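You operate a simulated robot arm through the tools that you are given. There is no shell and no other tool.

The job below is to be done with a simulated two-armed robot. You get a single attempt, and the scene is never put back.

JOB
Tip the purple bucket and the open sack into the pink bucket.
Fine: purple lid onto the low bench first; bucket and sack go back; the lid ends on the pink bucket; no spill. Set down upright: open brown sack.
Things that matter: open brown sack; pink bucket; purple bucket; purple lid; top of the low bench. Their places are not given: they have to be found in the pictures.

Only the result counts: the job must be done as asked and must still hold three seconds after the hand-in. Knocking over, shifting, dropping, spilling or breaking anything else fails it. A push-on lid holds only when it is set on centred and level and pressed home; a screw cap is set on level and turned clockwise until tight.

ROBOT AND FRAMES
Two 7-joint arms with two-finger grippers on one trunk that stands fixed in place. Base frame: the origin is at the foot of the trunk, x ahead of it, y to its left, z up; the work surface is at about z = 500. Units: mm, degrees, N and s.
The left shoulder is at [108, 159, 899], the right one opposite. With the tool pointing down near the work surface each hand reaches from about 320 to 800 mm from the base axis, measured 20 degrees to its own side. Payload 2.45 kg a hand.
The tool frame of a hand sits at the grasp point between the pads (the TCP): z along the fingers, y along the line on which they close. The tips reach 26 mm beyond it. Largest opening 96 mm; the body of the gripper starts 69 mm behind the TCP.
Orientation is told as [roll, pitch, yaw] about the base's x, y, z axes, in that order, counted from this pose: with the fingers straight down and closing along the base's y, the tool's x points along the base's -x, its y along +y and its z along -z.

CONTROLS
- The arms move only by the tool jog_arm. It takes "left_motion", "right_motion" or both (then of equal length, played together; a hand with none holds still); each is a list of rows, each a list of 6 numbers: the shift along the tool's x, y, z in units of 150 mm (1.0 is 150 mm), then the turn, a rotation vector about the tool's x, y, z in units of 180 degrees (1.0 is 180 degrees). In form: [[dx, dy, dz, ax, ay, az], ...]. A call has 1 to 20 rows; each row is the pose to reach, as a shift and turn from the pose commanded when the call began, along the tool's axes at that moment. "left_hand" and "right_hand" are, for a hand that has rows, the opening, from 0 (shut) to 1 (fully open), set as the call begins (left out, the last holds). A call with a number of a shift or a turn outside -1 to 1 is refused whole. A row lasts 0.2 s, in which the tool goes at most 50 mm and 8.6 degrees; a call with a longer step from one row to the next is refused whole, and so is a gripper value outside its range. Where a pose cannot be reached the arm comes as near as it can. A force on the tool above 40 N (or 10 N above the force at the start of the call, whichever is more), or a blocked arm, ends the call early, and 0.2 s more pass. The fingers move at their own pace and stop on an object; they squeeze with about 24 N. The grip force told is the motor's: it shows also when the fingers shut on nothing. Time passes only in rows, and 0.2 s behind the last, so rows that repeat a pose let the fingers close. The reply holds the time, the measured pose of the TCP, the force on the tool along the base axes, the opening and the grip force, in the units named above and with some noise, with the torque about the TCP (base axes, N m) and any sound that the robot's microphone picked up.
- Cameras (640 x 400 px; columns grow to the right, rows downward): "scene" is now at [289.8, -51.5, 1335.5]; the picture's right is [-0.72, -0.69, 0.00], its down [-0.62, 0.65, -0.45] and it looks along [0.31, -0.33, -0.89] (base axes); focal length 265 px, centre (320, 200). "left" rides on the left gripper at [82, -3, -98] in its tool frame; the picture's right is [0.04, 1.00, 0.00], its down [-0.73, 0.03, -0.68] and it looks along [-0.68, 0.03, 0.73] (tool axes); focal length 256 px, centre (320, 200). "right" rides on the right gripper at [82, 3, -98] in its tool frame; the picture's right is [-0.04, 1.00, 0.00], its down [-0.73, -0.03, -0.68] and it looks along [-0.68, -0.03, 0.73] (tool axes); focal length 256 px, centre (320, 200).
- grab_frame(camera): a new picture of that camera. The clock stands still meanwhile.
- slide_trunk(by): slides the trunk up (or, below 0, down) by that many mm; the arms and the scene camera ride with it, the base frame stays. It gives what a move gives, with no picture.
- aim_head(pan, tilt): turns the head with the scene camera to pan (to the left, within 120 degrees either way) and tilt (down, from -29 to 69), counted from straight ahead of the robot. It gives what a move gives.
- point_at(camera, pixels): for up to 12 pixels [column, row] of the newest picture of that camera ("zoom" is the newest enlarged one), the place [x, y, z] in the base frame of the surface seen there, good to about 2 mm. The clock stands still meanwhile.
- zoom(camera, box): a new picture of the part [left, top, right, bottom] of that camera's present view, enlarged. The clock stands still meanwhile.
- sign_off(): hands the job in; it is judged then, once.

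Leave the grippers open and the arms clear of the work at the hand-in unless told otherwise.

The tools are called after "Request:" by a JSON object that holds its "name" and its "arguments". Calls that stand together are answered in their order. jog_arm: Moves the arms, as the interface text tells. Its arguments: {"type":"object","properties":{"left_motion":{"type":"array"},"left_hand":{"type":"number"},"right_motion":{"type":"array"},"right_hand":{"type":"number"}},"required":[]} The other tools are called the same way: slide_trunk (by) slides the trunk up or down; aim_head (pan, tilt) turns the head that bears the scene camera; grab_frame (camera) takes a picture; point_at (camera, pixels) gives the place of the surface under pixels of a picture; zoom (camera, box) takes an enlarged picture of a part of a camera's view; sign_off () hands the job in.

At the start:

```text
time: 0.0
left_ee_pos: [452.9, -5.6, 993.0]
left_orientation: [0.1, 0.2, -0.1]
left_wrist_force: [-0.5, -0.1, 1.0]
left_moment: [0.01, -0.01, 0.01]
left_width: 96.3
left_finger_force: 0.0
right_ee_pos: [372.6, -384.8, 1017.8]
right_orientation: [0.1, 0.1, 0.0]
right_wrist_force: [0.0, 0.0, 0.0]
right_moment: [0.0, 0.04, -0.03]
right_width: 95.7
right_finger_force: 0.0
trunk travel left (down, up): [-75.0, 492.0]
head pan, tilt: [-46.5, 62.9]
```

scene: 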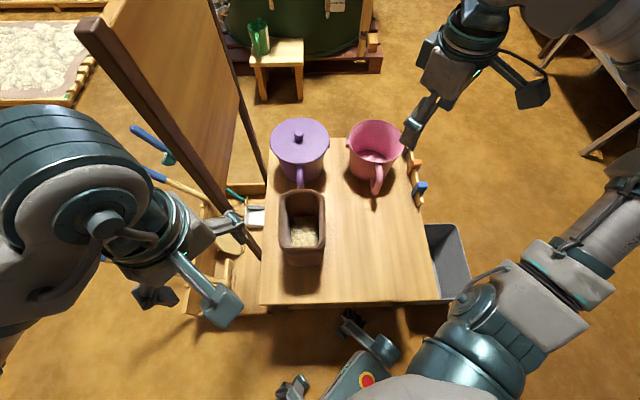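
right: 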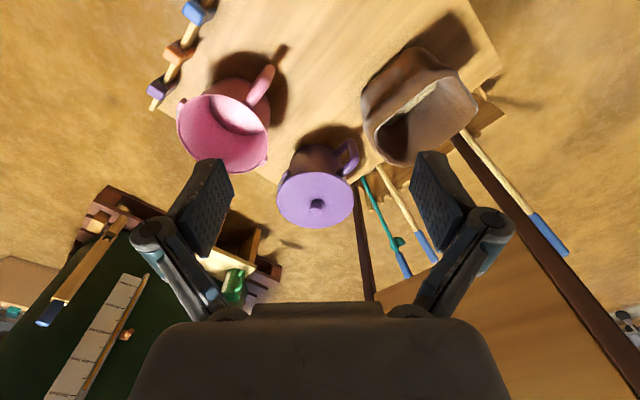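
left: 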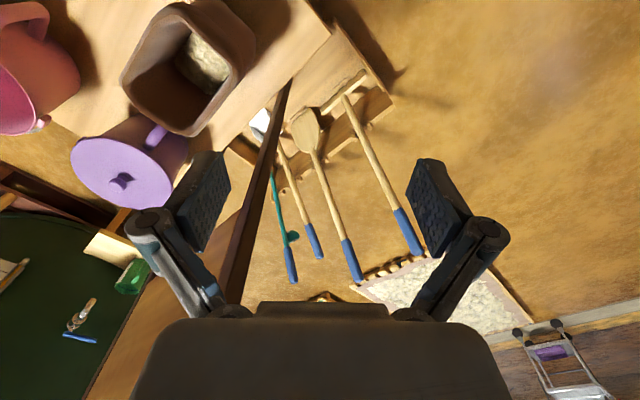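

I start by looking closely at the scene: the purple bucket with lid sits at about (300,150), the pink bucket at (375,150), the brown sack at (302,228). I'll take a fresh scene frame and an enlarged view.

Request:
{"name": "grab_frame", "arguments": {"camera": "scene"}}

Request:
{"name": "zoom", "arguments": {"camera": "scene", "box": [220, 90, 460, 310]}}

Request:
{"name": "zoom", "arguments": {"camera": "scene", "box": [180, 0, 420, 150]}}

```text
taken
```

scene: 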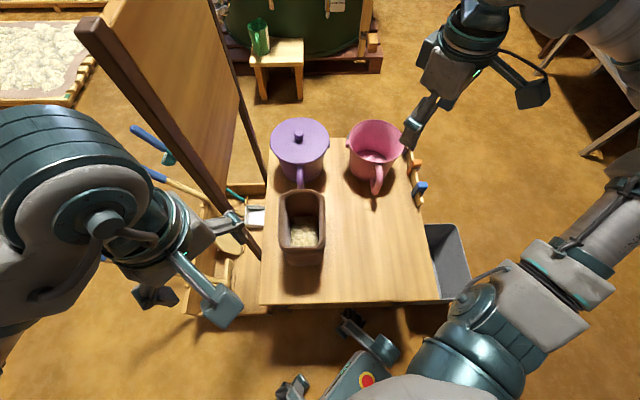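

```text
1.82 times, centred on (340, 200) of scene
```

zoom: 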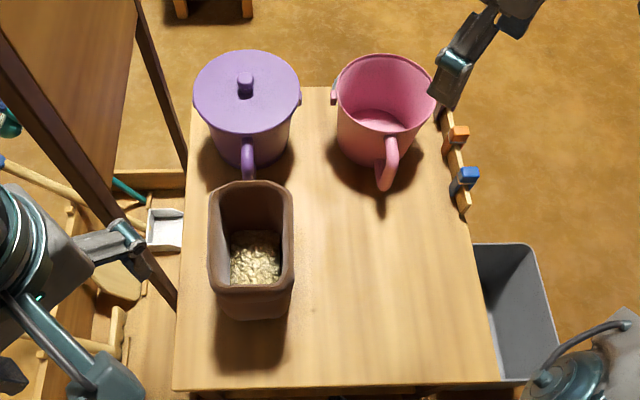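

```text
2.67 times, centred on (300, 75) of scene
```

zoom: 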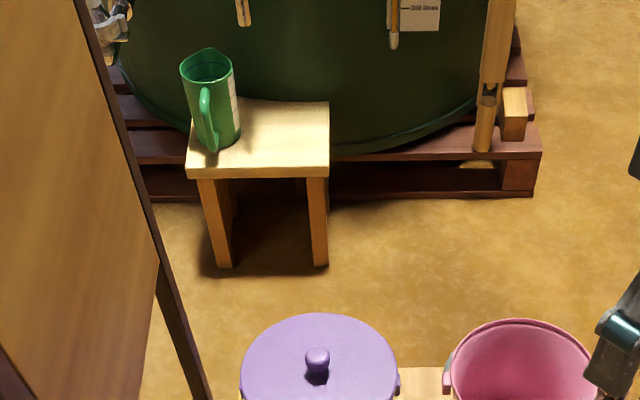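

The low bench must be identified. I'll read the positions of the stool with the green jug, the worktop and the wooden thing to the left of it.

Request:
{"name": "grab_frame", "arguments": {"camera": "scene"}}

Request:
{"name": "point_at", "arguments": {"camera": "scene", "pixels": [[285, 55], [298, 45], [350, 220], [270, 295], [410, 290], [232, 270], [256, 190], [298, 128], [302, 233], [372, 160], [445, 260], [196, 300]]}}

Request:
{"name": "aim_head", "arguments": {"pan": -46.5, "tilt": 35}}

Request:
{"name": "grab_frame", "arguments": {"camera": "scene"}}

```text
taken
```

scene: 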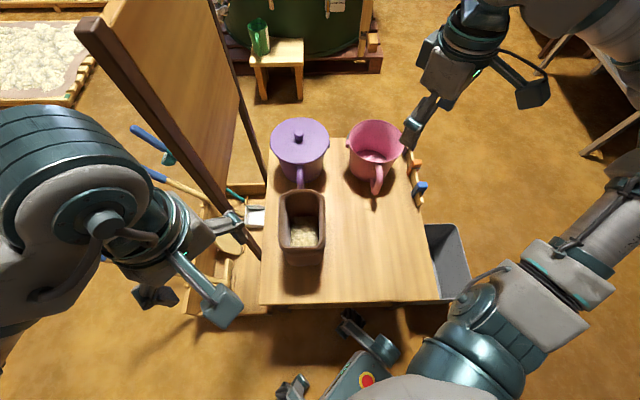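

```text
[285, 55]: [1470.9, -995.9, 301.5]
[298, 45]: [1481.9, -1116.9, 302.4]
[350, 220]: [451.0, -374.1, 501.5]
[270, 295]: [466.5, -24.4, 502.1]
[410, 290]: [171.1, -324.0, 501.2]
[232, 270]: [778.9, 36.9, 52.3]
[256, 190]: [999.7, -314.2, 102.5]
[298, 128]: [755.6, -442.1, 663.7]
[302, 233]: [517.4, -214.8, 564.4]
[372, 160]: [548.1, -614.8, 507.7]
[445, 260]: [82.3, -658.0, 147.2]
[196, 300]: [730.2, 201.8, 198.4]
```

```text
time: 0.9
left_ee_pos: [447.9, -4.8, 994.4]
left_orientation: [0.0, -0.2, 0.0]
left_wrist_force: [-0.5, -0.9, 0.4]
left_moment: [-0.02, -0.02, 0.01]
left_width: 96.2
left_finger_force: 0.1
right_ee_pos: [368.9, -383.7, 1021.0]
right_orientation: [0.0, -0.2, 0.0]
right_wrist_force: [-0.3, 0.2, 0.1]
right_moment: [-0.01, -0.01, 0.02]
right_width: 95.6
right_finger_force: 0.0
trunk travel left (down, up): [-75.0, 492.0]
head pan, tilt: [-46.5, 35.0]
```

```text
taken
```

scene: 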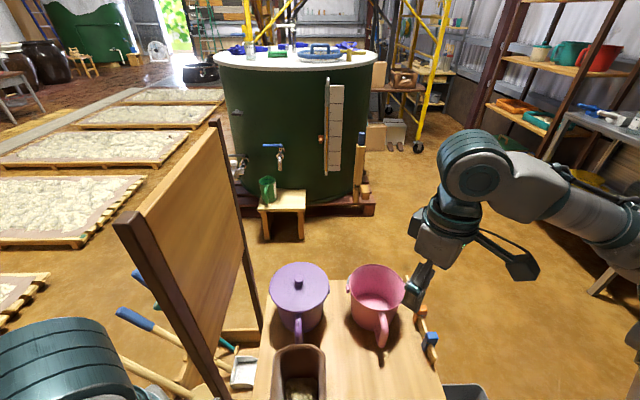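

The stool is out of reach (x≈1470), so the bench is likely the worktop at z≈501. I'll look round to the left and right to be sure that nothing else is a "low bench".

Request:
{"name": "aim_head", "arguments": {"pan": 20, "tilt": 50}}

Request:
{"name": "grab_frame", "arguments": {"camera": "scene"}}

Request:
{"name": "aim_head", "arguments": {"pan": -100, "tilt": 50}}

Request:
{"name": "grab_frame", "arguments": {"camera": "scene"}}

Request:
{"name": "aim_head", "arguments": {"pan": -46.5, "tilt": 62.9}}

Request:
{"name": "grab_frame", "arguments": {"camera": "scene"}}

```text
time: 2.3
left_ee_pos: [448.7, -4.2, 994.2]
left_orientation: [0.0, -0.2, 0.0]
left_wrist_force: [-0.4, 0.9, -0.8]
left_moment: [-0.01, -0.02, 0.02]
left_width: 95.9
left_finger_force: 0.0
right_ee_pos: [367.7, -384.4, 1020.2]
right_orientation: [0.1, -0.2, 0.0]
right_wrist_force: [-0.5, -0.1, -0.9]
right_moment: [0.01, 0.01, -0.01]
right_width: 96.2
right_finger_force: 0.0
trunk travel left (down, up): [-75.0, 492.0]
head pan, tilt: [20.0, 50.0]
```

```text
taken
```

scene: 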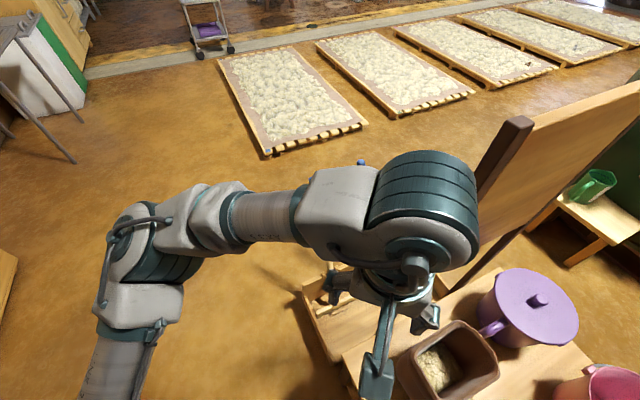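

```text
time: 4.3
left_ee_pos: [448.9, -5.9, 994.2]
left_orientation: [0.1, -0.2, 0.0]
left_wrist_force: [0.2, -0.1, -0.3]
left_moment: [-0.01, -0.03, 0.03]
left_width: 95.7
left_finger_force: 0.1
right_ee_pos: [368.2, -384.2, 1020.4]
right_orientation: [0.0, -0.2, 0.0]
right_wrist_force: [-0.5, -0.6, -0.3]
right_moment: [0.02, 0.01, 0.03]
right_width: 95.9
right_finger_force: 0.0
trunk travel left (down, up): [-75.0, 492.0]
head pan, tilt: [-100.0, 50.0]
```

```text
taken
```

scene: 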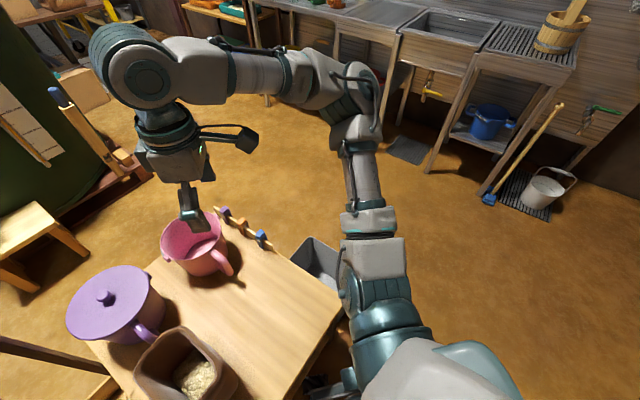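

```text
time: 5.5
left_ee_pos: [449.3, -3.7, 994.6]
left_orientation: [0.0, -0.2, 0.0]
left_wrist_force: [0.1, -0.3, 0.3]
left_moment: [0.0, -0.01, -0.02]
left_width: 96.1
left_finger_force: 0.1
right_ee_pos: [368.4, -382.4, 1020.2]
right_orientation: [0.0, -0.2, 0.1]
right_wrist_force: [-0.5, -0.2, -1.5]
right_moment: [0.0, -0.04, 0.0]
right_width: 95.6
right_finger_force: 0.1
trunk travel left (down, up): [-75.0, 492.0]
head pan, tilt: [-46.5, 62.9]
```

```text
taken
```

scene: 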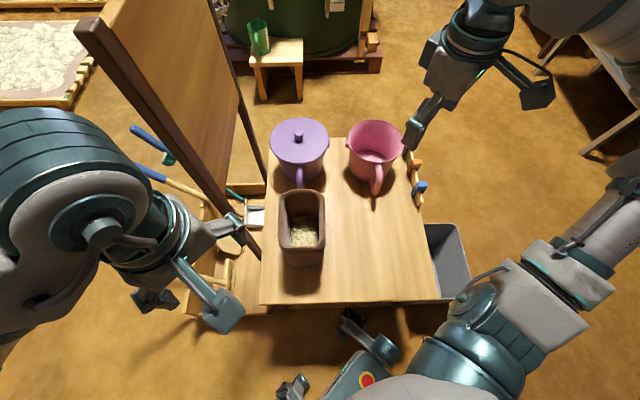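

The worktop is the low bench. Now I measure the objects: enlarge the purple bucket with its lid and the pink bucket.

Request:
{"name": "zoom", "arguments": {"camera": "scene", "box": [256, 105, 352, 200]}}

Request:
{"name": "point_at", "arguments": {"camera": "zoom", "pixels": [[320, 60], [290, 195], [280, 225], [120, 200], [450, 200], [290, 90], [290, 300], [290, 440], [300, 510], [300, 380], [180, 400], [470, 300]]}}

```text
4.21 times, centred on (304, 152) of scene
```

zoom: 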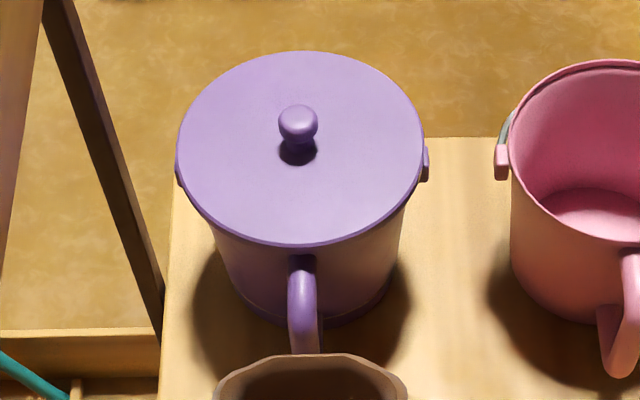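

```text
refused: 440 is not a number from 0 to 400
```

The enlarged picture is 640x400; I now read points on the lid rim, knob, handle and bail lugs from it.

Request:
{"name": "point_at", "arguments": {"camera": "zoom", "pixels": [[299, 56], [298, 115], [298, 125], [185, 140], [418, 140], [302, 240], [220, 210], [400, 200], [240, 75], [370, 80], [300, 180], [260, 150]]}}

Request:
{"name": "point_at", "arguments": {"camera": "zoom", "pixels": [[303, 262], [303, 290], [303, 320], [303, 340], [428, 165], [178, 175], [262, 318], [345, 318], [240, 290], [370, 290], [502, 160], [628, 300]]}}

```text
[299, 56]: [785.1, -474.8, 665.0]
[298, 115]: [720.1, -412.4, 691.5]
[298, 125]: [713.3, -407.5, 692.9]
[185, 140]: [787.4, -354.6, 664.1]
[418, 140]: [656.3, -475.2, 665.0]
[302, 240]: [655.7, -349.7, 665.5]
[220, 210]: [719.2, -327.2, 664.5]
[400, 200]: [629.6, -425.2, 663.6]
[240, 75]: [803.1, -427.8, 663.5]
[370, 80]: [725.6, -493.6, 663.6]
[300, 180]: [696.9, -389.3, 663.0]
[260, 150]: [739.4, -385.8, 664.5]
```

```text
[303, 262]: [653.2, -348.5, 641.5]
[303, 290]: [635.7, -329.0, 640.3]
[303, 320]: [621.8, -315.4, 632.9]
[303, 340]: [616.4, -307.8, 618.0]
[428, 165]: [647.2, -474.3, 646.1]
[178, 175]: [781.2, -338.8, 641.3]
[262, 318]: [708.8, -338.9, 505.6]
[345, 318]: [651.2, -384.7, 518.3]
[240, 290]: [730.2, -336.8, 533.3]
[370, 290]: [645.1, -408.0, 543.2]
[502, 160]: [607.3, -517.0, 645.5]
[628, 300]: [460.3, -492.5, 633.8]
```

The lid centre reads about (720,-412), top plate at z≈664, knob top z≈693; its handle points toward (-x,+y). Now the pink bucket and the sack.

Request:
{"name": "zoom", "arguments": {"camera": "scene", "box": [325, 105, 425, 205]}}

Request:
{"name": "point_at", "arguments": {"camera": "zoom", "pixels": [[310, 70], [218, 150], [415, 130], [320, 235], [245, 100], [390, 90], [240, 215], [400, 195], [207, 155], [418, 155], [310, 160], [320, 185]]}}

Request:
{"name": "zoom", "arguments": {"camera": "scene", "box": [250, 180, 350, 280]}}

Request:
{"name": "point_at", "arguments": {"camera": "zoom", "pixels": [[310, 165], [310, 250], [250, 170], [380, 170], [235, 100], [395, 100], [238, 190], [393, 190], [305, 30], [315, 215], [250, 240], [375, 240]]}}

```text
4.00 times, centred on (375, 155) of scene
```

zoom: 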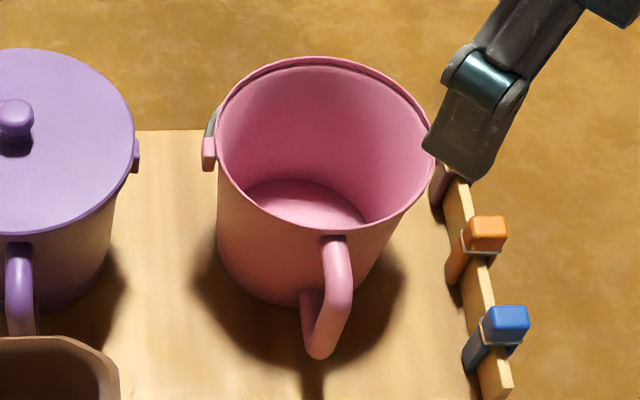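

```text
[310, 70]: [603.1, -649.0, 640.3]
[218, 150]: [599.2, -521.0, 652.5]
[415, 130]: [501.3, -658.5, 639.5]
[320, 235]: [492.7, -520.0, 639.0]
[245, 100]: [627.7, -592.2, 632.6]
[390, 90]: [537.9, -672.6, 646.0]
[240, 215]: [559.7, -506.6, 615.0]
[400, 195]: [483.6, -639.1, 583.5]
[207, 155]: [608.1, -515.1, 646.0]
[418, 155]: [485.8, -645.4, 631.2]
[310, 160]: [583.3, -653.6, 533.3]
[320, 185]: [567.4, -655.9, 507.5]
```

```text
4.00 times, centred on (300, 230) of scene
```

zoom: 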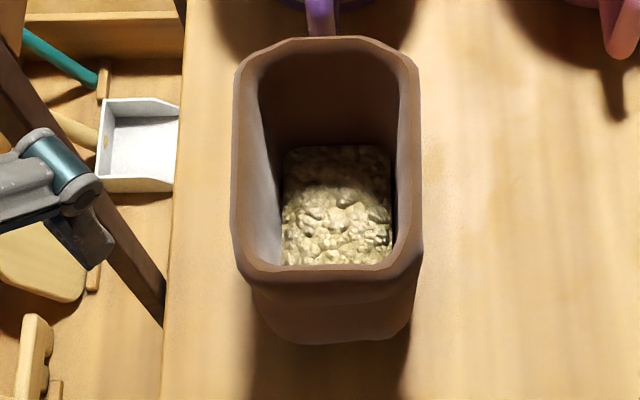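

```text
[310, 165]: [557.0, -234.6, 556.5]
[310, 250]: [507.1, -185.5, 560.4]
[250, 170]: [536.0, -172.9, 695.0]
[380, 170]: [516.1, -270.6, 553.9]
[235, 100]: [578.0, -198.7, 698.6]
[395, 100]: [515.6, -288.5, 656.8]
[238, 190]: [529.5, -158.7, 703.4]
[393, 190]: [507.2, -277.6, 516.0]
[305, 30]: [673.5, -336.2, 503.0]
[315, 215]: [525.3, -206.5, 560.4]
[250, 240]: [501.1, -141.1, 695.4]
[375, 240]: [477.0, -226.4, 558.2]
```

The sack rim reads near z≈703, the grain at z≈560. I need finer rim points on the pink bucket and the sack, so enlarge each more.

Request:
{"name": "zoom", "arguments": {"camera": "scene", "box": [340, 115, 412, 160]}}

Request:
{"name": "zoom", "arguments": {"camera": "scene", "box": [340, 140, 412, 200]}}

Request:
{"name": "zoom", "arguments": {"camera": "scene", "box": [270, 185, 334, 225]}}

Request:
{"name": "zoom", "arguments": {"camera": "scene", "box": [270, 230, 334, 270]}}

```text
8.89 times, centred on (376, 138) of scene
```

zoom: 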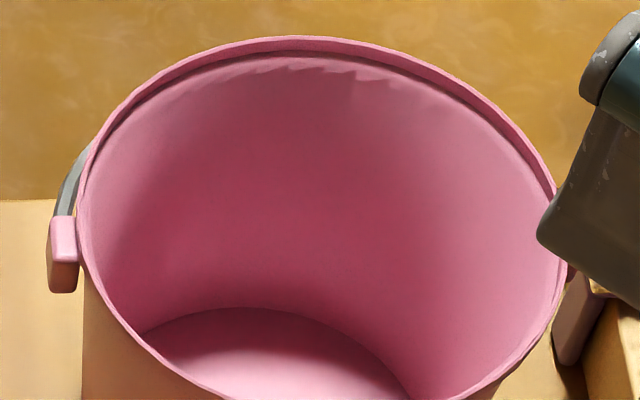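

```text
6.67 times, centred on (376, 170) of scene
```

zoom: 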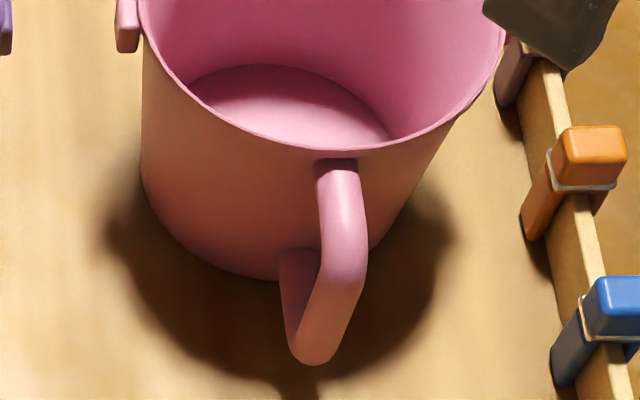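

```text
10.00 times, centred on (302, 205) of scene
```

zoom: 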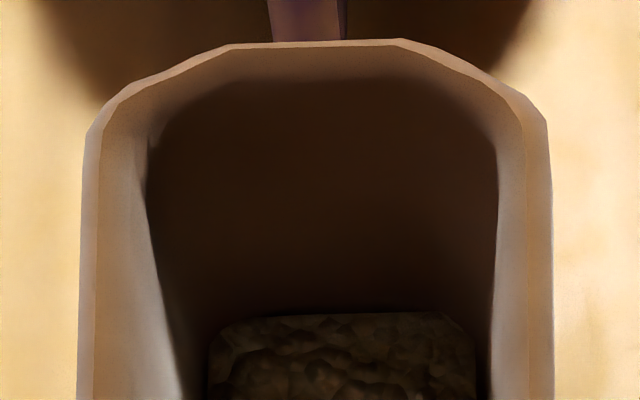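

```text
10.00 times, centred on (302, 250) of scene
```

zoom: 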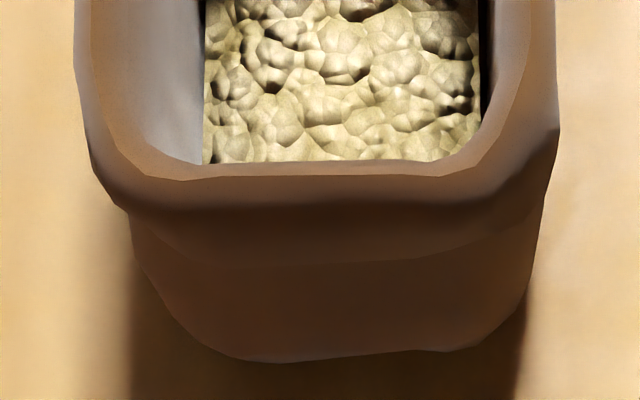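

I read the sack's near rim from this last enlarged view, then repeat the views one by one with rim points.

Request:
{"name": "point_at", "arguments": {"camera": "zoom", "pixels": [[320, 170], [200, 172], [440, 168], [320, 185], [320, 205], [320, 250], [320, 340], [120, 140], [100, 60], [535, 60], [520, 130], [85, 60]]}}

Request:
{"name": "zoom", "arguments": {"camera": "scene", "box": [270, 185, 334, 225]}}

Request:
{"name": "point_at", "arguments": {"camera": "zoom", "pixels": [[320, 47], [240, 52], [400, 47], [320, 60], [100, 150], [90, 250], [110, 250], [540, 250], [520, 250], [530, 140], [115, 110], [320, 80]]}}

Request:
{"name": "zoom", "arguments": {"camera": "scene", "box": [340, 115, 412, 160]}}

Request:
{"name": "point_at", "arguments": {"camera": "zoom", "pixels": [[320, 41], [200, 58], [110, 130], [82, 210], [100, 290], [170, 372], [440, 75], [530, 160], [560, 260], [540, 330], [62, 240], [75, 185]]}}

Request:
{"name": "zoom", "arguments": {"camera": "scene", "box": [340, 140, 412, 200]}}

Request:
{"name": "point_at", "arguments": {"camera": "zoom", "pixels": [[300, 147], [200, 105], [420, 132], [337, 165], [340, 200], [345, 230], [342, 265], [325, 310], [310, 350], [150, 40], [127, 25], [295, 270]]}}

```text
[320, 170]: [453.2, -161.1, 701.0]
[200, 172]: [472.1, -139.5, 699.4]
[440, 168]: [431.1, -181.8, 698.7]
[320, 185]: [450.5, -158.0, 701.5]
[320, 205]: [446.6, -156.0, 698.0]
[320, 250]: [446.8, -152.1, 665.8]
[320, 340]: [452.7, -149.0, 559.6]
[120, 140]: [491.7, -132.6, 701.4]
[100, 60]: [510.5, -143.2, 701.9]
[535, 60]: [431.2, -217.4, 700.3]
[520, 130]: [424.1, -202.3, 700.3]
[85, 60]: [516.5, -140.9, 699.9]
```

```text
10.00 times, centred on (302, 205) of scene
```

zoom: 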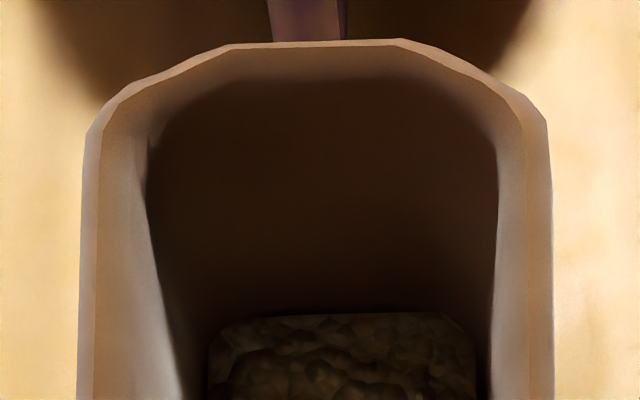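

```text
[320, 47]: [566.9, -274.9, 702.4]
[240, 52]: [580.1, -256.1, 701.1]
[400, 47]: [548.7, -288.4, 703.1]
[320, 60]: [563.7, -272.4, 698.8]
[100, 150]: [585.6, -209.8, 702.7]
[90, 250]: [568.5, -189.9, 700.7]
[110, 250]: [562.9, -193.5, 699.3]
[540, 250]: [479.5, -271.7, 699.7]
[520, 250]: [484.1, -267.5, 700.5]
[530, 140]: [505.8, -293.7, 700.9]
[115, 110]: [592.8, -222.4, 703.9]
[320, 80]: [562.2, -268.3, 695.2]
```

```text
8.89 times, centred on (376, 138) of scene
```

zoom: 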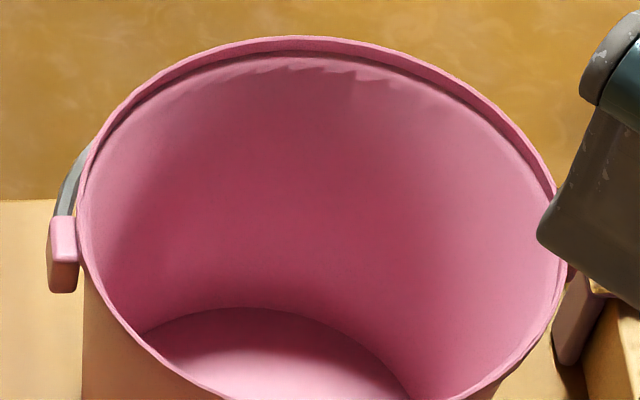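

```text
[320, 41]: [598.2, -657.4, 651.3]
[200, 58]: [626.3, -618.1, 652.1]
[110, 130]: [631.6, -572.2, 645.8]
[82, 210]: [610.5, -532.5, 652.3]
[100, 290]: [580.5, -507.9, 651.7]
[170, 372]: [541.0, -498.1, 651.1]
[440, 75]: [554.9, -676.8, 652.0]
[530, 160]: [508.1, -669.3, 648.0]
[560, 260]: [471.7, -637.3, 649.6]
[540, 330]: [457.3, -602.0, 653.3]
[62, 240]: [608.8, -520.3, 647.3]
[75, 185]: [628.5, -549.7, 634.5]
```

```text
6.67 times, centred on (376, 170) of scene
```

zoom: 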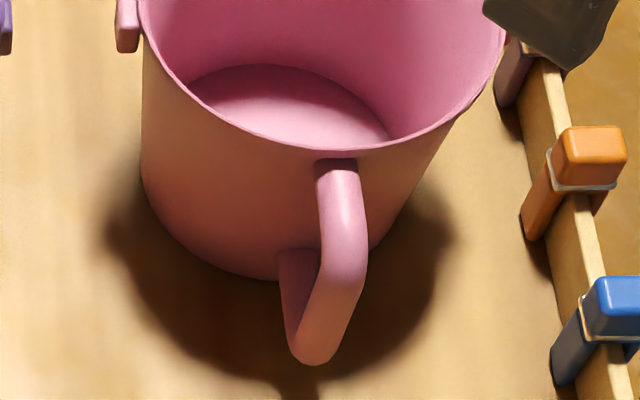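

```text
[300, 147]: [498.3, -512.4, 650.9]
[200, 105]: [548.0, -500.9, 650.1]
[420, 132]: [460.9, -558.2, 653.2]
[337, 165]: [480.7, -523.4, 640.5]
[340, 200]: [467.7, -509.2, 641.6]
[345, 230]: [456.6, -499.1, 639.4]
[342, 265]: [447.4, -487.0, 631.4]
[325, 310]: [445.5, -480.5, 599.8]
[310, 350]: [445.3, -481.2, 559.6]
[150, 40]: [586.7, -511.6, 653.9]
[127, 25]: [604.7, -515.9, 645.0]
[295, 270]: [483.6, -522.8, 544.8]
```

Sizes found: pink rim centre about (544,-588), radius 88, rim z≈652; purple centre about (720,-412), handle pointing toward (-0.7,+0.7); sack rim centre about (508,-216), 169 x 120 mm, rim z≈701. First I move the left arm aside and the right hand toward the lid knob, high above everything.

Request:
{"name": "jog_arm", "arguments": {"right_motion": [[-0.2, -0.013, 0.1, 0, 0, 0], [-0.4, -0.026, 0.2, 0, 0, 0], [-0.6, -0.039, 0.3, 0, 0, 0], [-0.8, -0.052, 0.4, 0, 0, 0], [-0.98, -0.065, 0.5, 0, 0, 0]], "left_motion": [[0.06, 0.19, 0, 0, 0, 0], [0.12, 0.38, 0, 0, 0, 0], [0.18, 0.57, 0, 0, 0, 0], [0.24, 0.76, 0, 0, 0, 0], [0.3, 0.95, 0, 0, 0, 0]], "right_hand": 0.7}}

Request:
{"name": "grab_frame", "arguments": {"camera": "scene"}}

```text
time: 6.7
left_ee_pos: [404.8, 140.5, 995.2]
left_orientation: [-0.2, -0.2, 0.0]
left_wrist_force: [-0.1, 0.4, 0.5]
left_moment: [-0.02, -0.01, 0.03]
left_width: 96.0
left_finger_force: 0.1
right_ee_pos: [514.9, -391.8, 946.0]
right_orientation: [-0.1, -0.3, 0.0]
right_wrist_force: [0.3, -0.1, -0.2]
right_moment: [-0.01, 0.04, 0.0]
right_width: 67.3
right_finger_force: 0.2
trunk travel left (down, up): [-75.0, 492.0]
head pan, tilt: [-46.5, 62.9]
```

```text
taken
```

scene: 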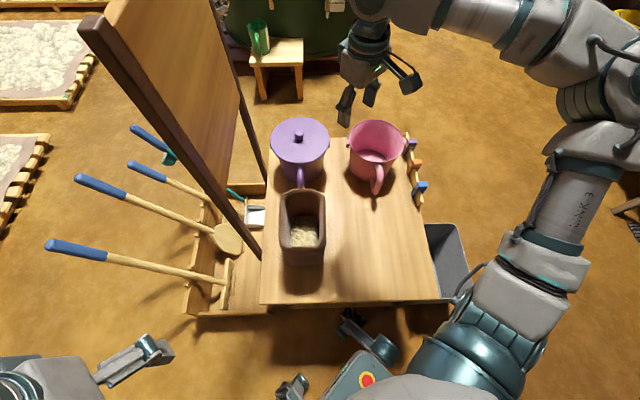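

The path tracks well: right hand at (515,-392,946), left arm clear. I continue toward a point above the knob.

Request:
{"name": "jog_arm", "arguments": {"right_motion": [[-0.22, -0.03, 0.1, 0, 0, 0], [-0.44, -0.06, 0.2, 0, 0, 0], [-0.66, -0.09, 0.3, 0, 0, 0], [-0.88, -0.11, 0.4, 0, 0, 0], [-0.98, -0.13, 0.5, 0, 0, 0]]}}

Request:
{"name": "jog_arm", "arguments": {"right_motion": [[-0.13, 0, 0.12, 0, 0, 0], [-0.26, 0, 0.24, 0, 0, 0], [-0.38, 0, 0.36, 0, 0, 0], [-0.38, 0, 0.5, 0, 0, 0]]}}

Request:
{"name": "grab_frame", "arguments": {"camera": "right"}}

Request:
{"name": "grab_frame", "arguments": {"camera": "scene"}}

```text
time: 7.9
left_ee_pos: [405.1, 139.4, 994.6]
left_orientation: [0.0, -0.2, -0.1]
left_wrist_force: [0.7, -0.1, -0.4]
left_moment: [0.02, -0.03, 0.0]
left_width: 95.8
left_finger_force: 0.1
right_ee_pos: [662.4, -415.0, 871.1]
right_orientation: [0.1, -0.2, 0.1]
right_wrist_force: [-0.3, -0.2, 0.2]
right_moment: [0.02, 0.0, 0.06]
right_width: 67.2
right_finger_force: 0.0
trunk travel left (down, up): [-75.0, 492.0]
head pan, tilt: [-46.5, 62.9]
```

```text
time: 8.9
left_ee_pos: [405.1, 137.5, 994.8]
left_orientation: [-0.1, -0.2, 0.0]
left_wrist_force: [1.1, 0.3, 0.1]
left_moment: [0.0, 0.0, -0.02]
left_width: 96.1
left_finger_force: 0.0
right_ee_pos: [718.4, -416.9, 794.0]
right_orientation: [0.0, -0.2, -0.2]
right_wrist_force: [0.0, 0.7, 0.8]
right_moment: [0.0, 0.03, 0.01]
right_width: 67.2
right_finger_force: 0.0
right hand out of reach, approached as far as the arm can: row 3, 4
trunk travel left (down, up): [-75.0, 492.0]
head pan, tilt: [-46.5, 62.9]
```

```text
taken
```

right: 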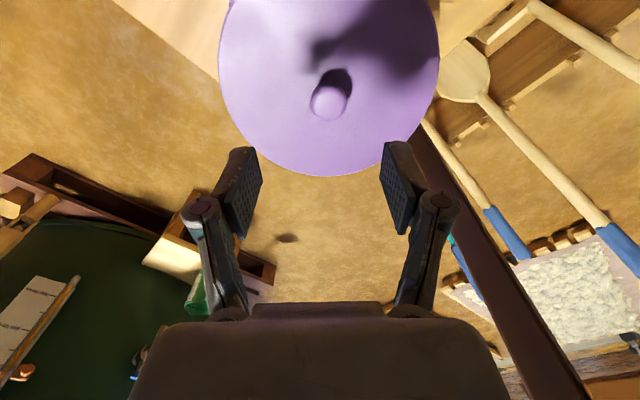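

```text
taken
```

scene: 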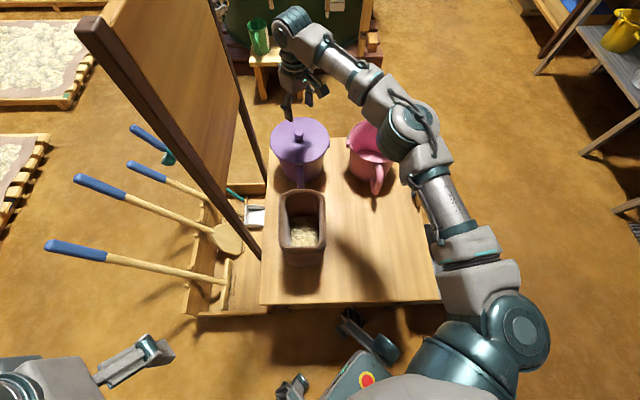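

The hand is above the lid; the knob shows at (329,102) in the right view. I read the knob and lid edge positions from this nearer camera.

Request:
{"name": "point_at", "arguments": {"camera": "right", "pixels": [[329, 102], [329, 112], [329, 92], [318, 104], [340, 104], [330, 173], [222, 60], [436, 60], [250, 140], [412, 135], [290, 140], [380, 100]]}}

Request:
{"name": "zoom", "arguments": {"camera": "right", "box": [210, 0, 450, 150]}}

```text
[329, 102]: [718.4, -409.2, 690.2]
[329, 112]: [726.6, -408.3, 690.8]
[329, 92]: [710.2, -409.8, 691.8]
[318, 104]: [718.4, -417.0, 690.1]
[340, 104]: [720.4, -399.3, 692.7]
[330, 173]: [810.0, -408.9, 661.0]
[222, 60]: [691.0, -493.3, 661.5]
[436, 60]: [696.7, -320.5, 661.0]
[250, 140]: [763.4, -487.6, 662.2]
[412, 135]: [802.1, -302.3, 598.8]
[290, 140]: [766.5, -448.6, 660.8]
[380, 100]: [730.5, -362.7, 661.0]
```

```text
2.67 times, centred on (330, 75) of right
```

zoom: 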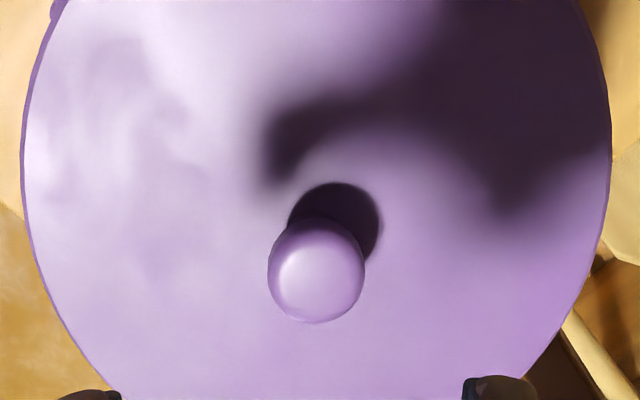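

The knob is at (718.5,-408.5), top z≈692, lid radius about 91 and centred on the knob. I go down so that the fingertips stop about 5 mm above the lid plate (TCP z≈696).

Request:
{"name": "jog_arm", "arguments": {"right_motion": [[0, 0.055, 0.1, 0, 0, 0], [0, 0.055, 0.22, 0, 0, 0], [0, 0.055, 0.34, 0, 0, 0], [0, 0.055, 0.46, 0, 0, 0], [0, 0.055, 0.56, 0, 0, 0], [0, 0.055, 0.653, 0, 0, 0], [0, 0.055, 0.653, 0, 0, 0]]}}

Request:
{"name": "grab_frame", "arguments": {"camera": "right"}}

```text
time: 10.5
left_ee_pos: [405.1, 138.3, 994.7]
left_orientation: [0.0, -0.2, 0.0]
left_wrist_force: [-1.0, 1.2, 0.7]
left_moment: [-0.01, -0.01, 0.05]
left_width: 96.0
left_finger_force: 0.0
right_ee_pos: [717.5, -407.3, 697.9]
right_orientation: [0.0, -0.2, 0.0]
right_wrist_force: [0.0, -0.4, -0.4]
right_moment: [0.0, -0.01, 0.04]
right_width: 67.2
right_finger_force: 0.1
trunk travel left (down, up): [-75.0, 492.0]
head pan, tilt: [-46.5, 62.9]
```

```text
taken
```

right: 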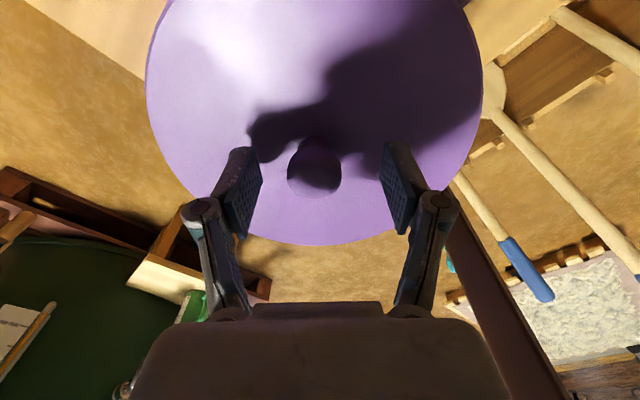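

The knob sits between the fingers at (315,172). I lower 2 mm more and close on it.

Request:
{"name": "jog_arm", "arguments": {"right_motion": [[-0.007, -0.007, 0.012, 0, 0, 0], [-0.007, -0.007, 0.012, 0, 0, 0], [-0.007, -0.007, 0.012, 0, 0, 0], [-0.007, -0.007, 0.012, 0, 0, 0], [-0.007, -0.007, 0.012, 0, 0, 0]], "right_hand": 0}}

Request:
{"name": "grab_frame", "arguments": {"camera": "right"}}

```text
time: 11.7
left_ee_pos: [404.6, 139.8, 995.5]
left_orientation: [0.1, -0.2, 0.1]
left_wrist_force: [-0.8, 0.0, 0.4]
left_moment: [-0.04, -0.01, -0.01]
left_width: 96.0
left_finger_force: 0.2
right_ee_pos: [720.3, -407.4, 695.8]
right_orientation: [-0.1, -0.2, 0.0]
right_wrist_force: [0.7, 0.9, 0.9]
right_moment: [0.03, 0.01, 0.0]
right_width: 28.5
right_finger_force: 24.1
trunk travel left (down, up): [-75.0, 492.0]
head pan, tilt: [-46.5, 62.9]
```

```text
taken
```

right: 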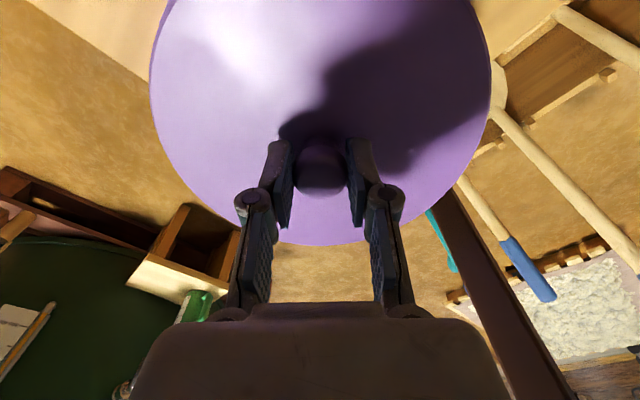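

The knob is held (28.5 mm, 24 N). I lift slowly by small steps and watch the force.

Request:
{"name": "jog_arm", "arguments": {"right_motion": [[0, 0, -0.01, 0, 0, 0], [0, 0, -0.02, 0, 0, 0], [0, 0, -0.035, 0, 0, 0], [0, 0, -0.05, 0, 0, 0], [0, 0, -0.07, 0, 0, 0]]}}

Request:
{"name": "grab_frame", "arguments": {"camera": "right"}}

Request:
{"name": "zoom", "arguments": {"camera": "scene", "box": [240, 90, 368, 210]}}

```text
time: 12.9
left_ee_pos: [405.3, 141.2, 995.0]
left_orientation: [0.0, -0.2, 0.1]
left_wrist_force: [-0.4, -0.5, -0.5]
left_moment: [0.01, 0.01, -0.02]
left_width: 96.0
left_finger_force: 0.1
right_ee_pos: [720.8, -409.1, 708.4]
right_orientation: [0.0, -0.1, 0.0]
right_wrist_force: [-0.2, 0.3, -0.4]
right_moment: [-0.01, -0.02, 0.03]
right_width: 28.2
right_finger_force: 24.2
trunk travel left (down, up): [-75.0, 492.0]
head pan, tilt: [-46.5, 62.9]
```

```text
taken
```

right: 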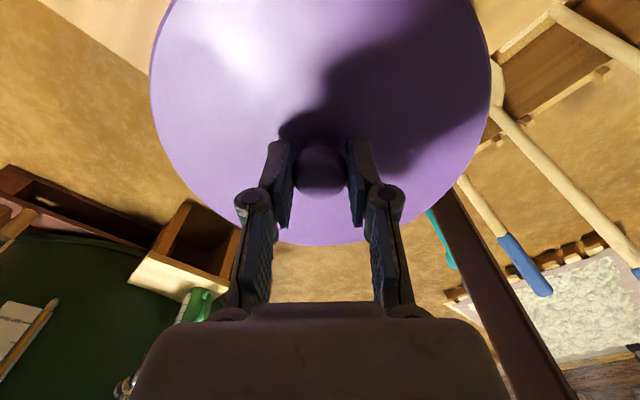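

```text
3.33 times, centred on (304, 150) of scene
```

zoom: 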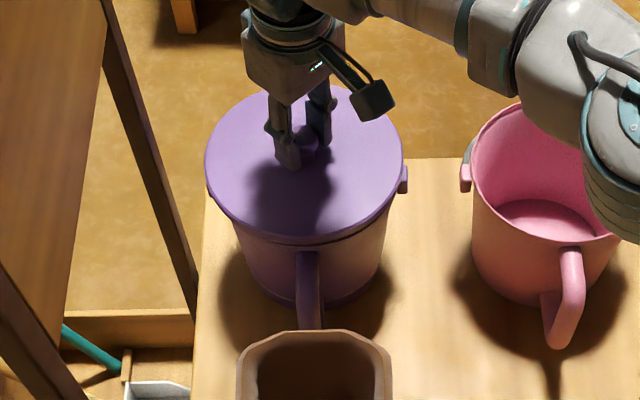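

The lid came off with no force. I lift it to z≈805 and carry it toward the free front part of the bench.

Request:
{"name": "jog_arm", "arguments": {"right_motion": [[0, 0, -0.15, 0, 0, 0], [0, 0, -0.33, 0, 0, 0], [0, 0, -0.5, 0, 0, 0], [0, 0, -0.65, 0, 0, 0]]}}

Request:
{"name": "jog_arm", "arguments": {"right_motion": [[0.2, 0.05, 0, 0, 0, 0], [0.45, 0.1, 0, 0, 0, 0], [0.7, 0.15, 0, 0, 0, 0], [0.95, 0.2, 0, 0, 0, 0]]}}

Request:
{"name": "grab_frame", "arguments": {"camera": "scene"}}

```text
time: 13.9
left_ee_pos: [403.5, 138.1, 993.7]
left_orientation: [0.0, -0.2, -0.2]
left_wrist_force: [-0.4, -0.3, 0.8]
left_moment: [-0.01, -0.03, 0.03]
left_width: 96.0
left_finger_force: 0.0
right_ee_pos: [717.4, -414.3, 804.1]
right_orientation: [0.0, -0.1, -0.1]
right_wrist_force: [0.1, -0.5, -0.8]
right_moment: [-0.02, -0.02, 0.01]
right_width: 28.4
right_finger_force: 24.2
right hand out of reach, approached as far as the arm can: row 4
trunk travel left (down, up): [-75.0, 492.0]
head pan, tilt: [-46.5, 62.9]
```

```text
time: 14.9
left_ee_pos: [402.8, 139.1, 995.5]
left_orientation: [0.0, -0.4, 0.0]
left_wrist_force: [-0.4, 0.2, 0.4]
left_moment: [-0.01, -0.01, 0.0]
left_width: 96.1
left_finger_force: 0.0
right_ee_pos: [570.5, -379.0, 804.0]
right_orientation: [0.1, -0.2, 0.0]
right_wrist_force: [-0.3, 0.0, -0.8]
right_moment: [0.03, -0.02, 0.02]
right_width: 28.3
right_finger_force: 24.4
trunk travel left (down, up): [-75.0, 492.0]
head pan, tilt: [-46.5, 62.9]
```

```text
taken
```

scene: 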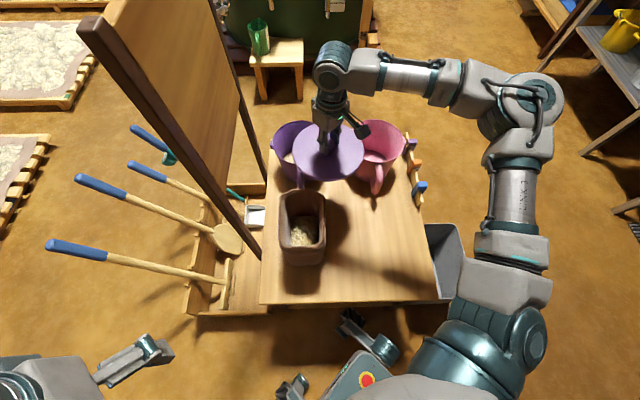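

The lid hangs level in the hand. I carry it on to above (332,-311).

Request:
{"name": "jog_arm", "arguments": {"right_motion": [[0.2, 0.06, 0, 0, 0, 0], [0.42, 0.12, 0, 0, 0, 0], [0.66, 0.18, 0, 0, 0, 0], [0.9, 0.25, 0, 0, 0, 0]]}}

Request:
{"name": "jog_arm", "arguments": {"right_motion": [[0.2, 0.06, 0.1, 0, 0, 0], [0.42, 0.12, 0.25, 0, 0, 0], [0.6, 0.18, 0.45, 0, 0, 0], [0.69, 0.2, 0.65, 0, 0, 0], [0.69, 0.2, 0.85, 0, 0, 0]]}}

Request:
{"name": "grab_frame", "arguments": {"camera": "scene"}}

Request:
{"name": "grab_frame", "arguments": {"camera": "right"}}

```text
time: 15.9
left_ee_pos: [403.7, 139.5, 995.4]
left_orientation: [0.0, -0.3, 0.1]
left_wrist_force: [-0.2, 1.0, -0.4]
left_moment: [-0.01, 0.0, 0.02]
left_width: 96.1
left_finger_force: 0.0
right_ee_pos: [437.5, -344.3, 802.8]
right_orientation: [0.0, -0.3, 0.0]
right_wrist_force: [-0.7, 0.3, -1.6]
right_moment: [0.01, -0.01, -0.03]
right_width: 28.2
right_finger_force: 24.0
trunk travel left (down, up): [-75.0, 492.0]
head pan, tilt: [-46.5, 62.9]
```

```text
time: 17.1
left_ee_pos: [404.9, 139.0, 994.2]
left_orientation: [0.0, -0.2, -0.1]
left_wrist_force: [0.5, 0.0, -0.3]
left_moment: [0.0, 0.03, -0.01]
left_width: 96.2
left_finger_force: 0.1
right_ee_pos: [352.9, -319.1, 669.8]
right_orientation: [0.1, -0.1, 0.0]
right_wrist_force: [-0.4, 0.3, -0.6]
right_moment: [-0.01, 0.0, -0.01]
right_width: 28.0
right_finger_force: 23.7
right hand out of reach, approached as far as the arm can: row 4, 5
trunk travel left (down, up): [-75.0, 492.0]
head pan, tilt: [-46.5, 62.9]
```

```text
taken
```

scene: 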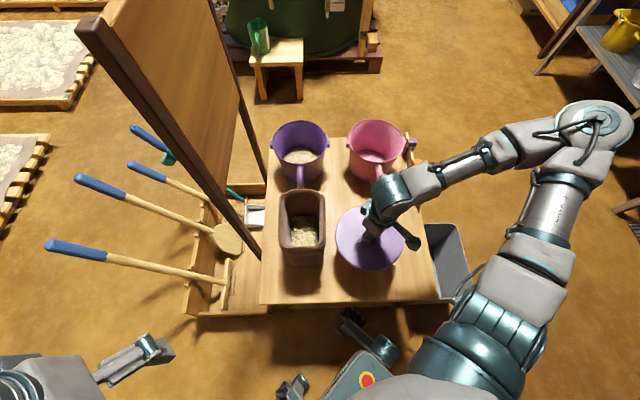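

```text
taken
```

right: 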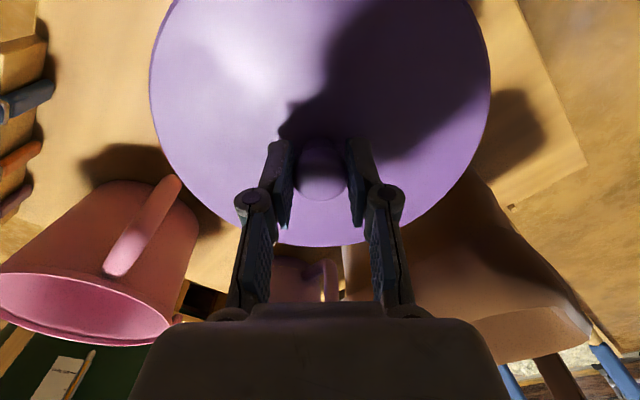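

The lid is above the bench at (353,-319); the pose asked was slightly inside the reach limit, so I shift a little outward and lower the lid toward the bench, slowly at the end.

Request:
{"name": "jog_arm", "arguments": {"right_motion": [[-0.14, -0.111, 0.1, 0, 0, 0], [-0.14, -0.111, 0.25, 0, 0, 0], [-0.14, -0.111, 0.4, 0, 0, 0], [-0.14, -0.111, 0.55, 0, 0, 0], [-0.14, -0.111, 0.65, 0, 0, 0], [-0.14, -0.111, 0.7, 0, 0, 0]]}}

Request:
{"name": "grab_frame", "arguments": {"camera": "right"}}

Request:
{"name": "zoom", "arguments": {"camera": "scene", "box": [270, 180, 462, 300]}}

```text
time: 18.5
left_ee_pos: [405.2, 139.3, 994.9]
left_orientation: [-0.1, -0.2, 0.0]
left_wrist_force: [0.1, -0.1, 0.5]
left_moment: [-0.01, -0.03, 0.0]
left_width: 96.0
left_finger_force: 0.0
right_ee_pos: [374.2, -336.5, 568.0]
right_orientation: [0.0, -0.3, 0.2]
right_wrist_force: [0.2, -1.5, -0.6]
right_moment: [0.03, 0.05, -0.01]
right_width: 28.2
right_finger_force: 23.9
trunk travel left (down, up): [-75.0, 492.0]
head pan, tilt: [-46.5, 62.9]
```

```text
taken
```

right: 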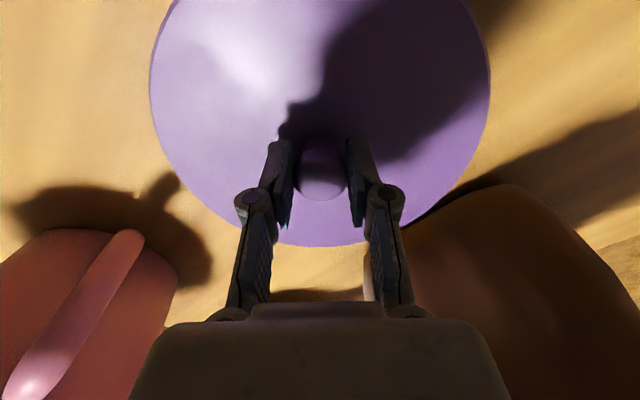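

```text
3.33 times, centred on (366, 240) of scene
```

zoom: 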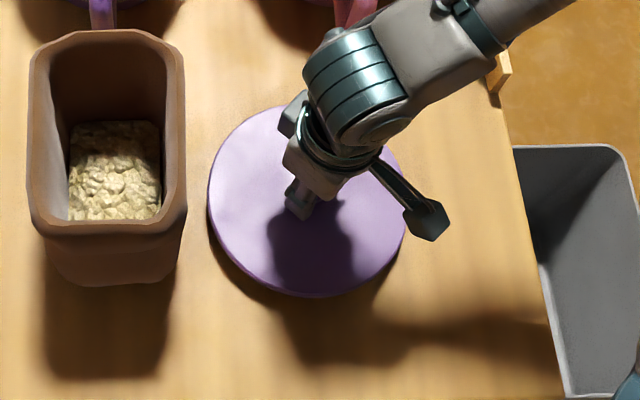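

The lid is about 15–25 mm above the bench at (374,-336), clear of sack and pink handle. I lower it in small steps and watch the vertical force.

Request:
{"name": "jog_arm", "arguments": {"right_motion": [[0, 0, 0.02, 0, 0, 0], [0, 0, 0.04, 0, 0, 0], [0, 0, 0.06, 0, 0, 0], [0, 0, 0.075, 0, 0, 0]]}}

Request:
{"name": "jog_arm", "arguments": {"right_motion": [[0, 0, 0.015, 0, 0, 0], [0, 0, 0.03, 0, 0, 0]]}}

```text
time: 19.5
left_ee_pos: [404.7, 139.4, 994.1]
left_orientation: [0.1, -0.2, 0.0]
left_wrist_force: [0.7, -0.3, 0.6]
left_moment: [0.01, 0.0, -0.01]
left_width: 96.1
left_finger_force: 0.0
right_ee_pos: [374.0, -336.5, 557.4]
right_orientation: [0.0, -0.3, 0.0]
right_wrist_force: [0.5, 0.5, -1.4]
right_moment: [0.02, -0.01, -0.02]
right_width: 28.3
right_finger_force: 24.1
trunk travel left (down, up): [-75.0, 492.0]
head pan, tilt: [-46.5, 62.9]
```

```text
time: 20.1
left_ee_pos: [403.1, 139.6, 993.9]
left_orientation: [0.0, -0.2, 0.0]
left_wrist_force: [0.2, 0.2, -0.3]
left_moment: [0.0, -0.01, -0.03]
left_width: 95.9
left_finger_force: 0.1
right_ee_pos: [373.9, -337.3, 553.0]
right_orientation: [0.0, -0.3, 0.0]
right_wrist_force: [0.2, 1.5, -0.4]
right_moment: [0.02, 0.02, 0.02]
right_width: 28.3
right_finger_force: 24.0
trunk travel left (down, up): [-75.0, 492.0]
head pan, tilt: [-46.5, 62.9]
```

No contact yet at TCP z=553. I keep lowering by about 2 mm per row.

Request:
{"name": "jog_arm", "arguments": {"right_motion": [[0, 0, 0.013, 0, 0, 0], [0, 0, 0.027, 0, 0, 0]]}}

Request:
{"name": "zoom", "arguments": {"camera": "scene", "box": [320, 200, 416, 280]}}

```text
time: 20.7
left_ee_pos: [404.1, 140.8, 994.9]
left_orientation: [0.0, -0.2, 0.0]
left_wrist_force: [-0.2, -0.7, 0.6]
left_moment: [-0.05, -0.01, -0.01]
left_width: 96.0
left_finger_force: 0.0
right_ee_pos: [374.6, -337.8, 548.9]
right_orientation: [0.1, -0.2, 0.1]
right_wrist_force: [0.8, 0.1, -1.5]
right_moment: [0.02, -0.05, 0.0]
right_width: 28.2
right_finger_force: 24.0
trunk travel left (down, up): [-75.0, 492.0]
head pan, tilt: [-46.5, 62.9]
```

```text
5.00 times, centred on (368, 240) of scene
```

zoom: 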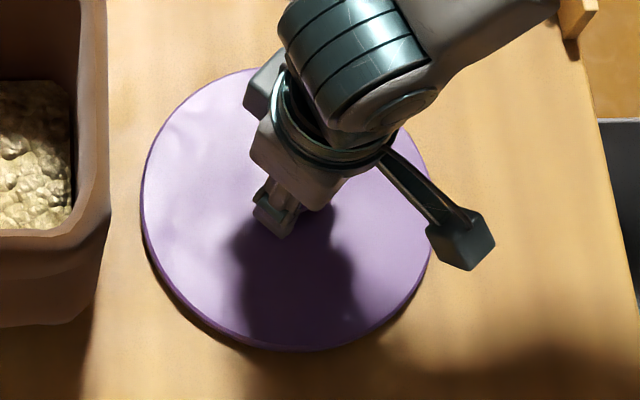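

The lid looks almost on the bench. I measure its top height.

Request:
{"name": "point_at", "arguments": {"camera": "zoom", "pixels": [[200, 200], [300, 320], [410, 260], [230, 100], [190, 280], [300, 380], [160, 300]]}}

Request:
{"name": "jog_arm", "arguments": {"right_motion": [[0, 0, 0.01, 0, 0, 0], [0, 0, 0.02, 0, 0, 0]]}}

```text
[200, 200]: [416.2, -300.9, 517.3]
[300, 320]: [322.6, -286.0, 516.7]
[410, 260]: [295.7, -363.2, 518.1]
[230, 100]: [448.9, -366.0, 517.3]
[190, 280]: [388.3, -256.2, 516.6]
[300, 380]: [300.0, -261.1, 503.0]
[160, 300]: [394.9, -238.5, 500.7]
```

```text
time: 21.3
left_ee_pos: [404.0, 138.9, 995.2]
left_orientation: [0.0, -0.2, 0.0]
left_wrist_force: [0.6, -0.3, 0.4]
left_moment: [0.0, 0.02, -0.02]
left_width: 95.8
left_finger_force: 0.0
right_ee_pos: [374.2, -338.1, 547.1]
right_orientation: [0.0, -0.3, 0.0]
right_wrist_force: [0.2, 0.0, 1.4]
right_moment: [0.16, 0.12, -0.04]
right_width: 28.2
right_finger_force: 24.1
trunk travel left (down, up): [-75.0, 492.0]
head pan, tilt: [-46.5, 62.9]
```

Contact began (force turned to +1.4 N, moment 0.16) at TCP z≈547. I press 1.5 mm more, then open the hand.

Request:
{"name": "jog_arm", "arguments": {"right_motion": [[0, 0, 0.01, 0, 0, 0], [0, 0, 0.01, 0, 0, 0]]}}

Request:
{"name": "jog_arm", "arguments": {"right_motion": [[0, 0, 0, 0, 0, 0], [0, 0, 0, 0, 0, 0], [0, 0, 0, 0, 0, 0]], "right_hand": 0.7}}

Request:
{"name": "jog_arm", "arguments": {"right_motion": [[0, 0, -0.1, 0, 0, 0], [0, 0, -0.3, 0, 0, 0], [0, 0, -0.6, 0, 0, 0], [0, 0, -0.9, 0, 0, 0]]}}

Request:
{"name": "grab_frame", "arguments": {"camera": "right"}}

Request:
{"name": "grab_frame", "arguments": {"camera": "scene"}}

```text
time: 21.9
left_ee_pos: [403.0, 140.4, 995.2]
left_orientation: [0.0, -0.3, 0.0]
left_wrist_force: [-0.4, 0.1, 0.1]
left_moment: [0.05, 0.02, -0.02]
left_width: 96.1
left_finger_force: 0.0
right_ee_pos: [373.8, -337.5, 545.8]
right_orientation: [0.0, -0.5, 0.0]
right_wrist_force: [1.8, -3.8, 15.2]
right_moment: [-0.15, -0.03, -0.12]
right_width: 27.8
right_finger_force: 24.1
trunk travel left (down, up): [-75.0, 492.0]
head pan, tilt: [-46.5, 62.9]
```

```text
time: 22.7
left_ee_pos: [404.1, 138.9, 994.4]
left_orientation: [0.1, -0.2, 0.0]
left_wrist_force: [-0.2, 1.0, 0.1]
left_moment: [-0.01, 0.0, 0.04]
left_width: 96.2
left_finger_force: 0.2
right_ee_pos: [374.3, -336.5, 545.5]
right_orientation: [0.0, -0.2, 0.1]
right_wrist_force: [-1.0, -1.0, -0.6]
right_moment: [-0.03, 0.0, 0.01]
right_width: 67.2
right_finger_force: 0.0
trunk travel left (down, up): [-75.0, 492.0]
head pan, tilt: [-46.5, 62.9]
```

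```text
time: 23.7
left_ee_pos: [404.0, 139.9, 994.6]
left_orientation: [0.0, -0.3, 0.0]
left_wrist_force: [0.3, -0.1, 0.3]
left_moment: [0.03, -0.02, 0.02]
left_width: 96.0
left_finger_force: 0.1
right_ee_pos: [373.2, -335.5, 682.2]
right_orientation: [0.0, 0.0, 0.0]
right_wrist_force: [0.5, -0.4, 0.7]
right_moment: [0.03, -0.06, -0.01]
right_width: 67.4
right_finger_force: 0.0
trunk travel left (down, up): [-75.0, 492.0]
head pan, tilt: [-46.5, 62.9]
```

```text
taken
```

right: 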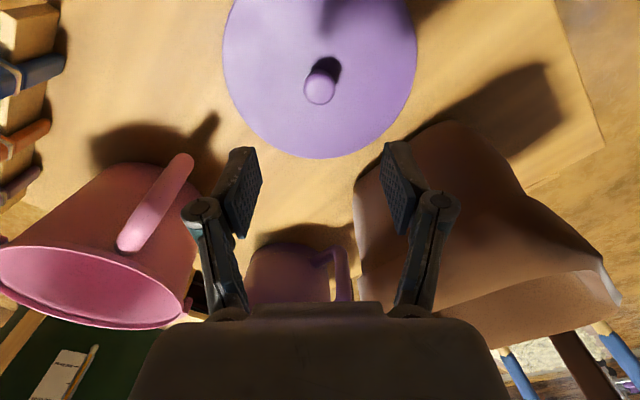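

```text
taken
```

scene: 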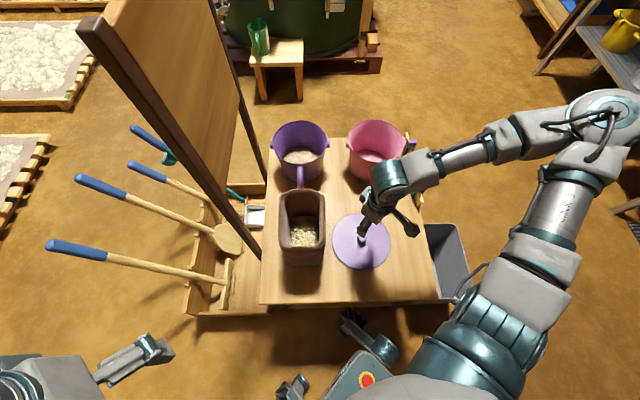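

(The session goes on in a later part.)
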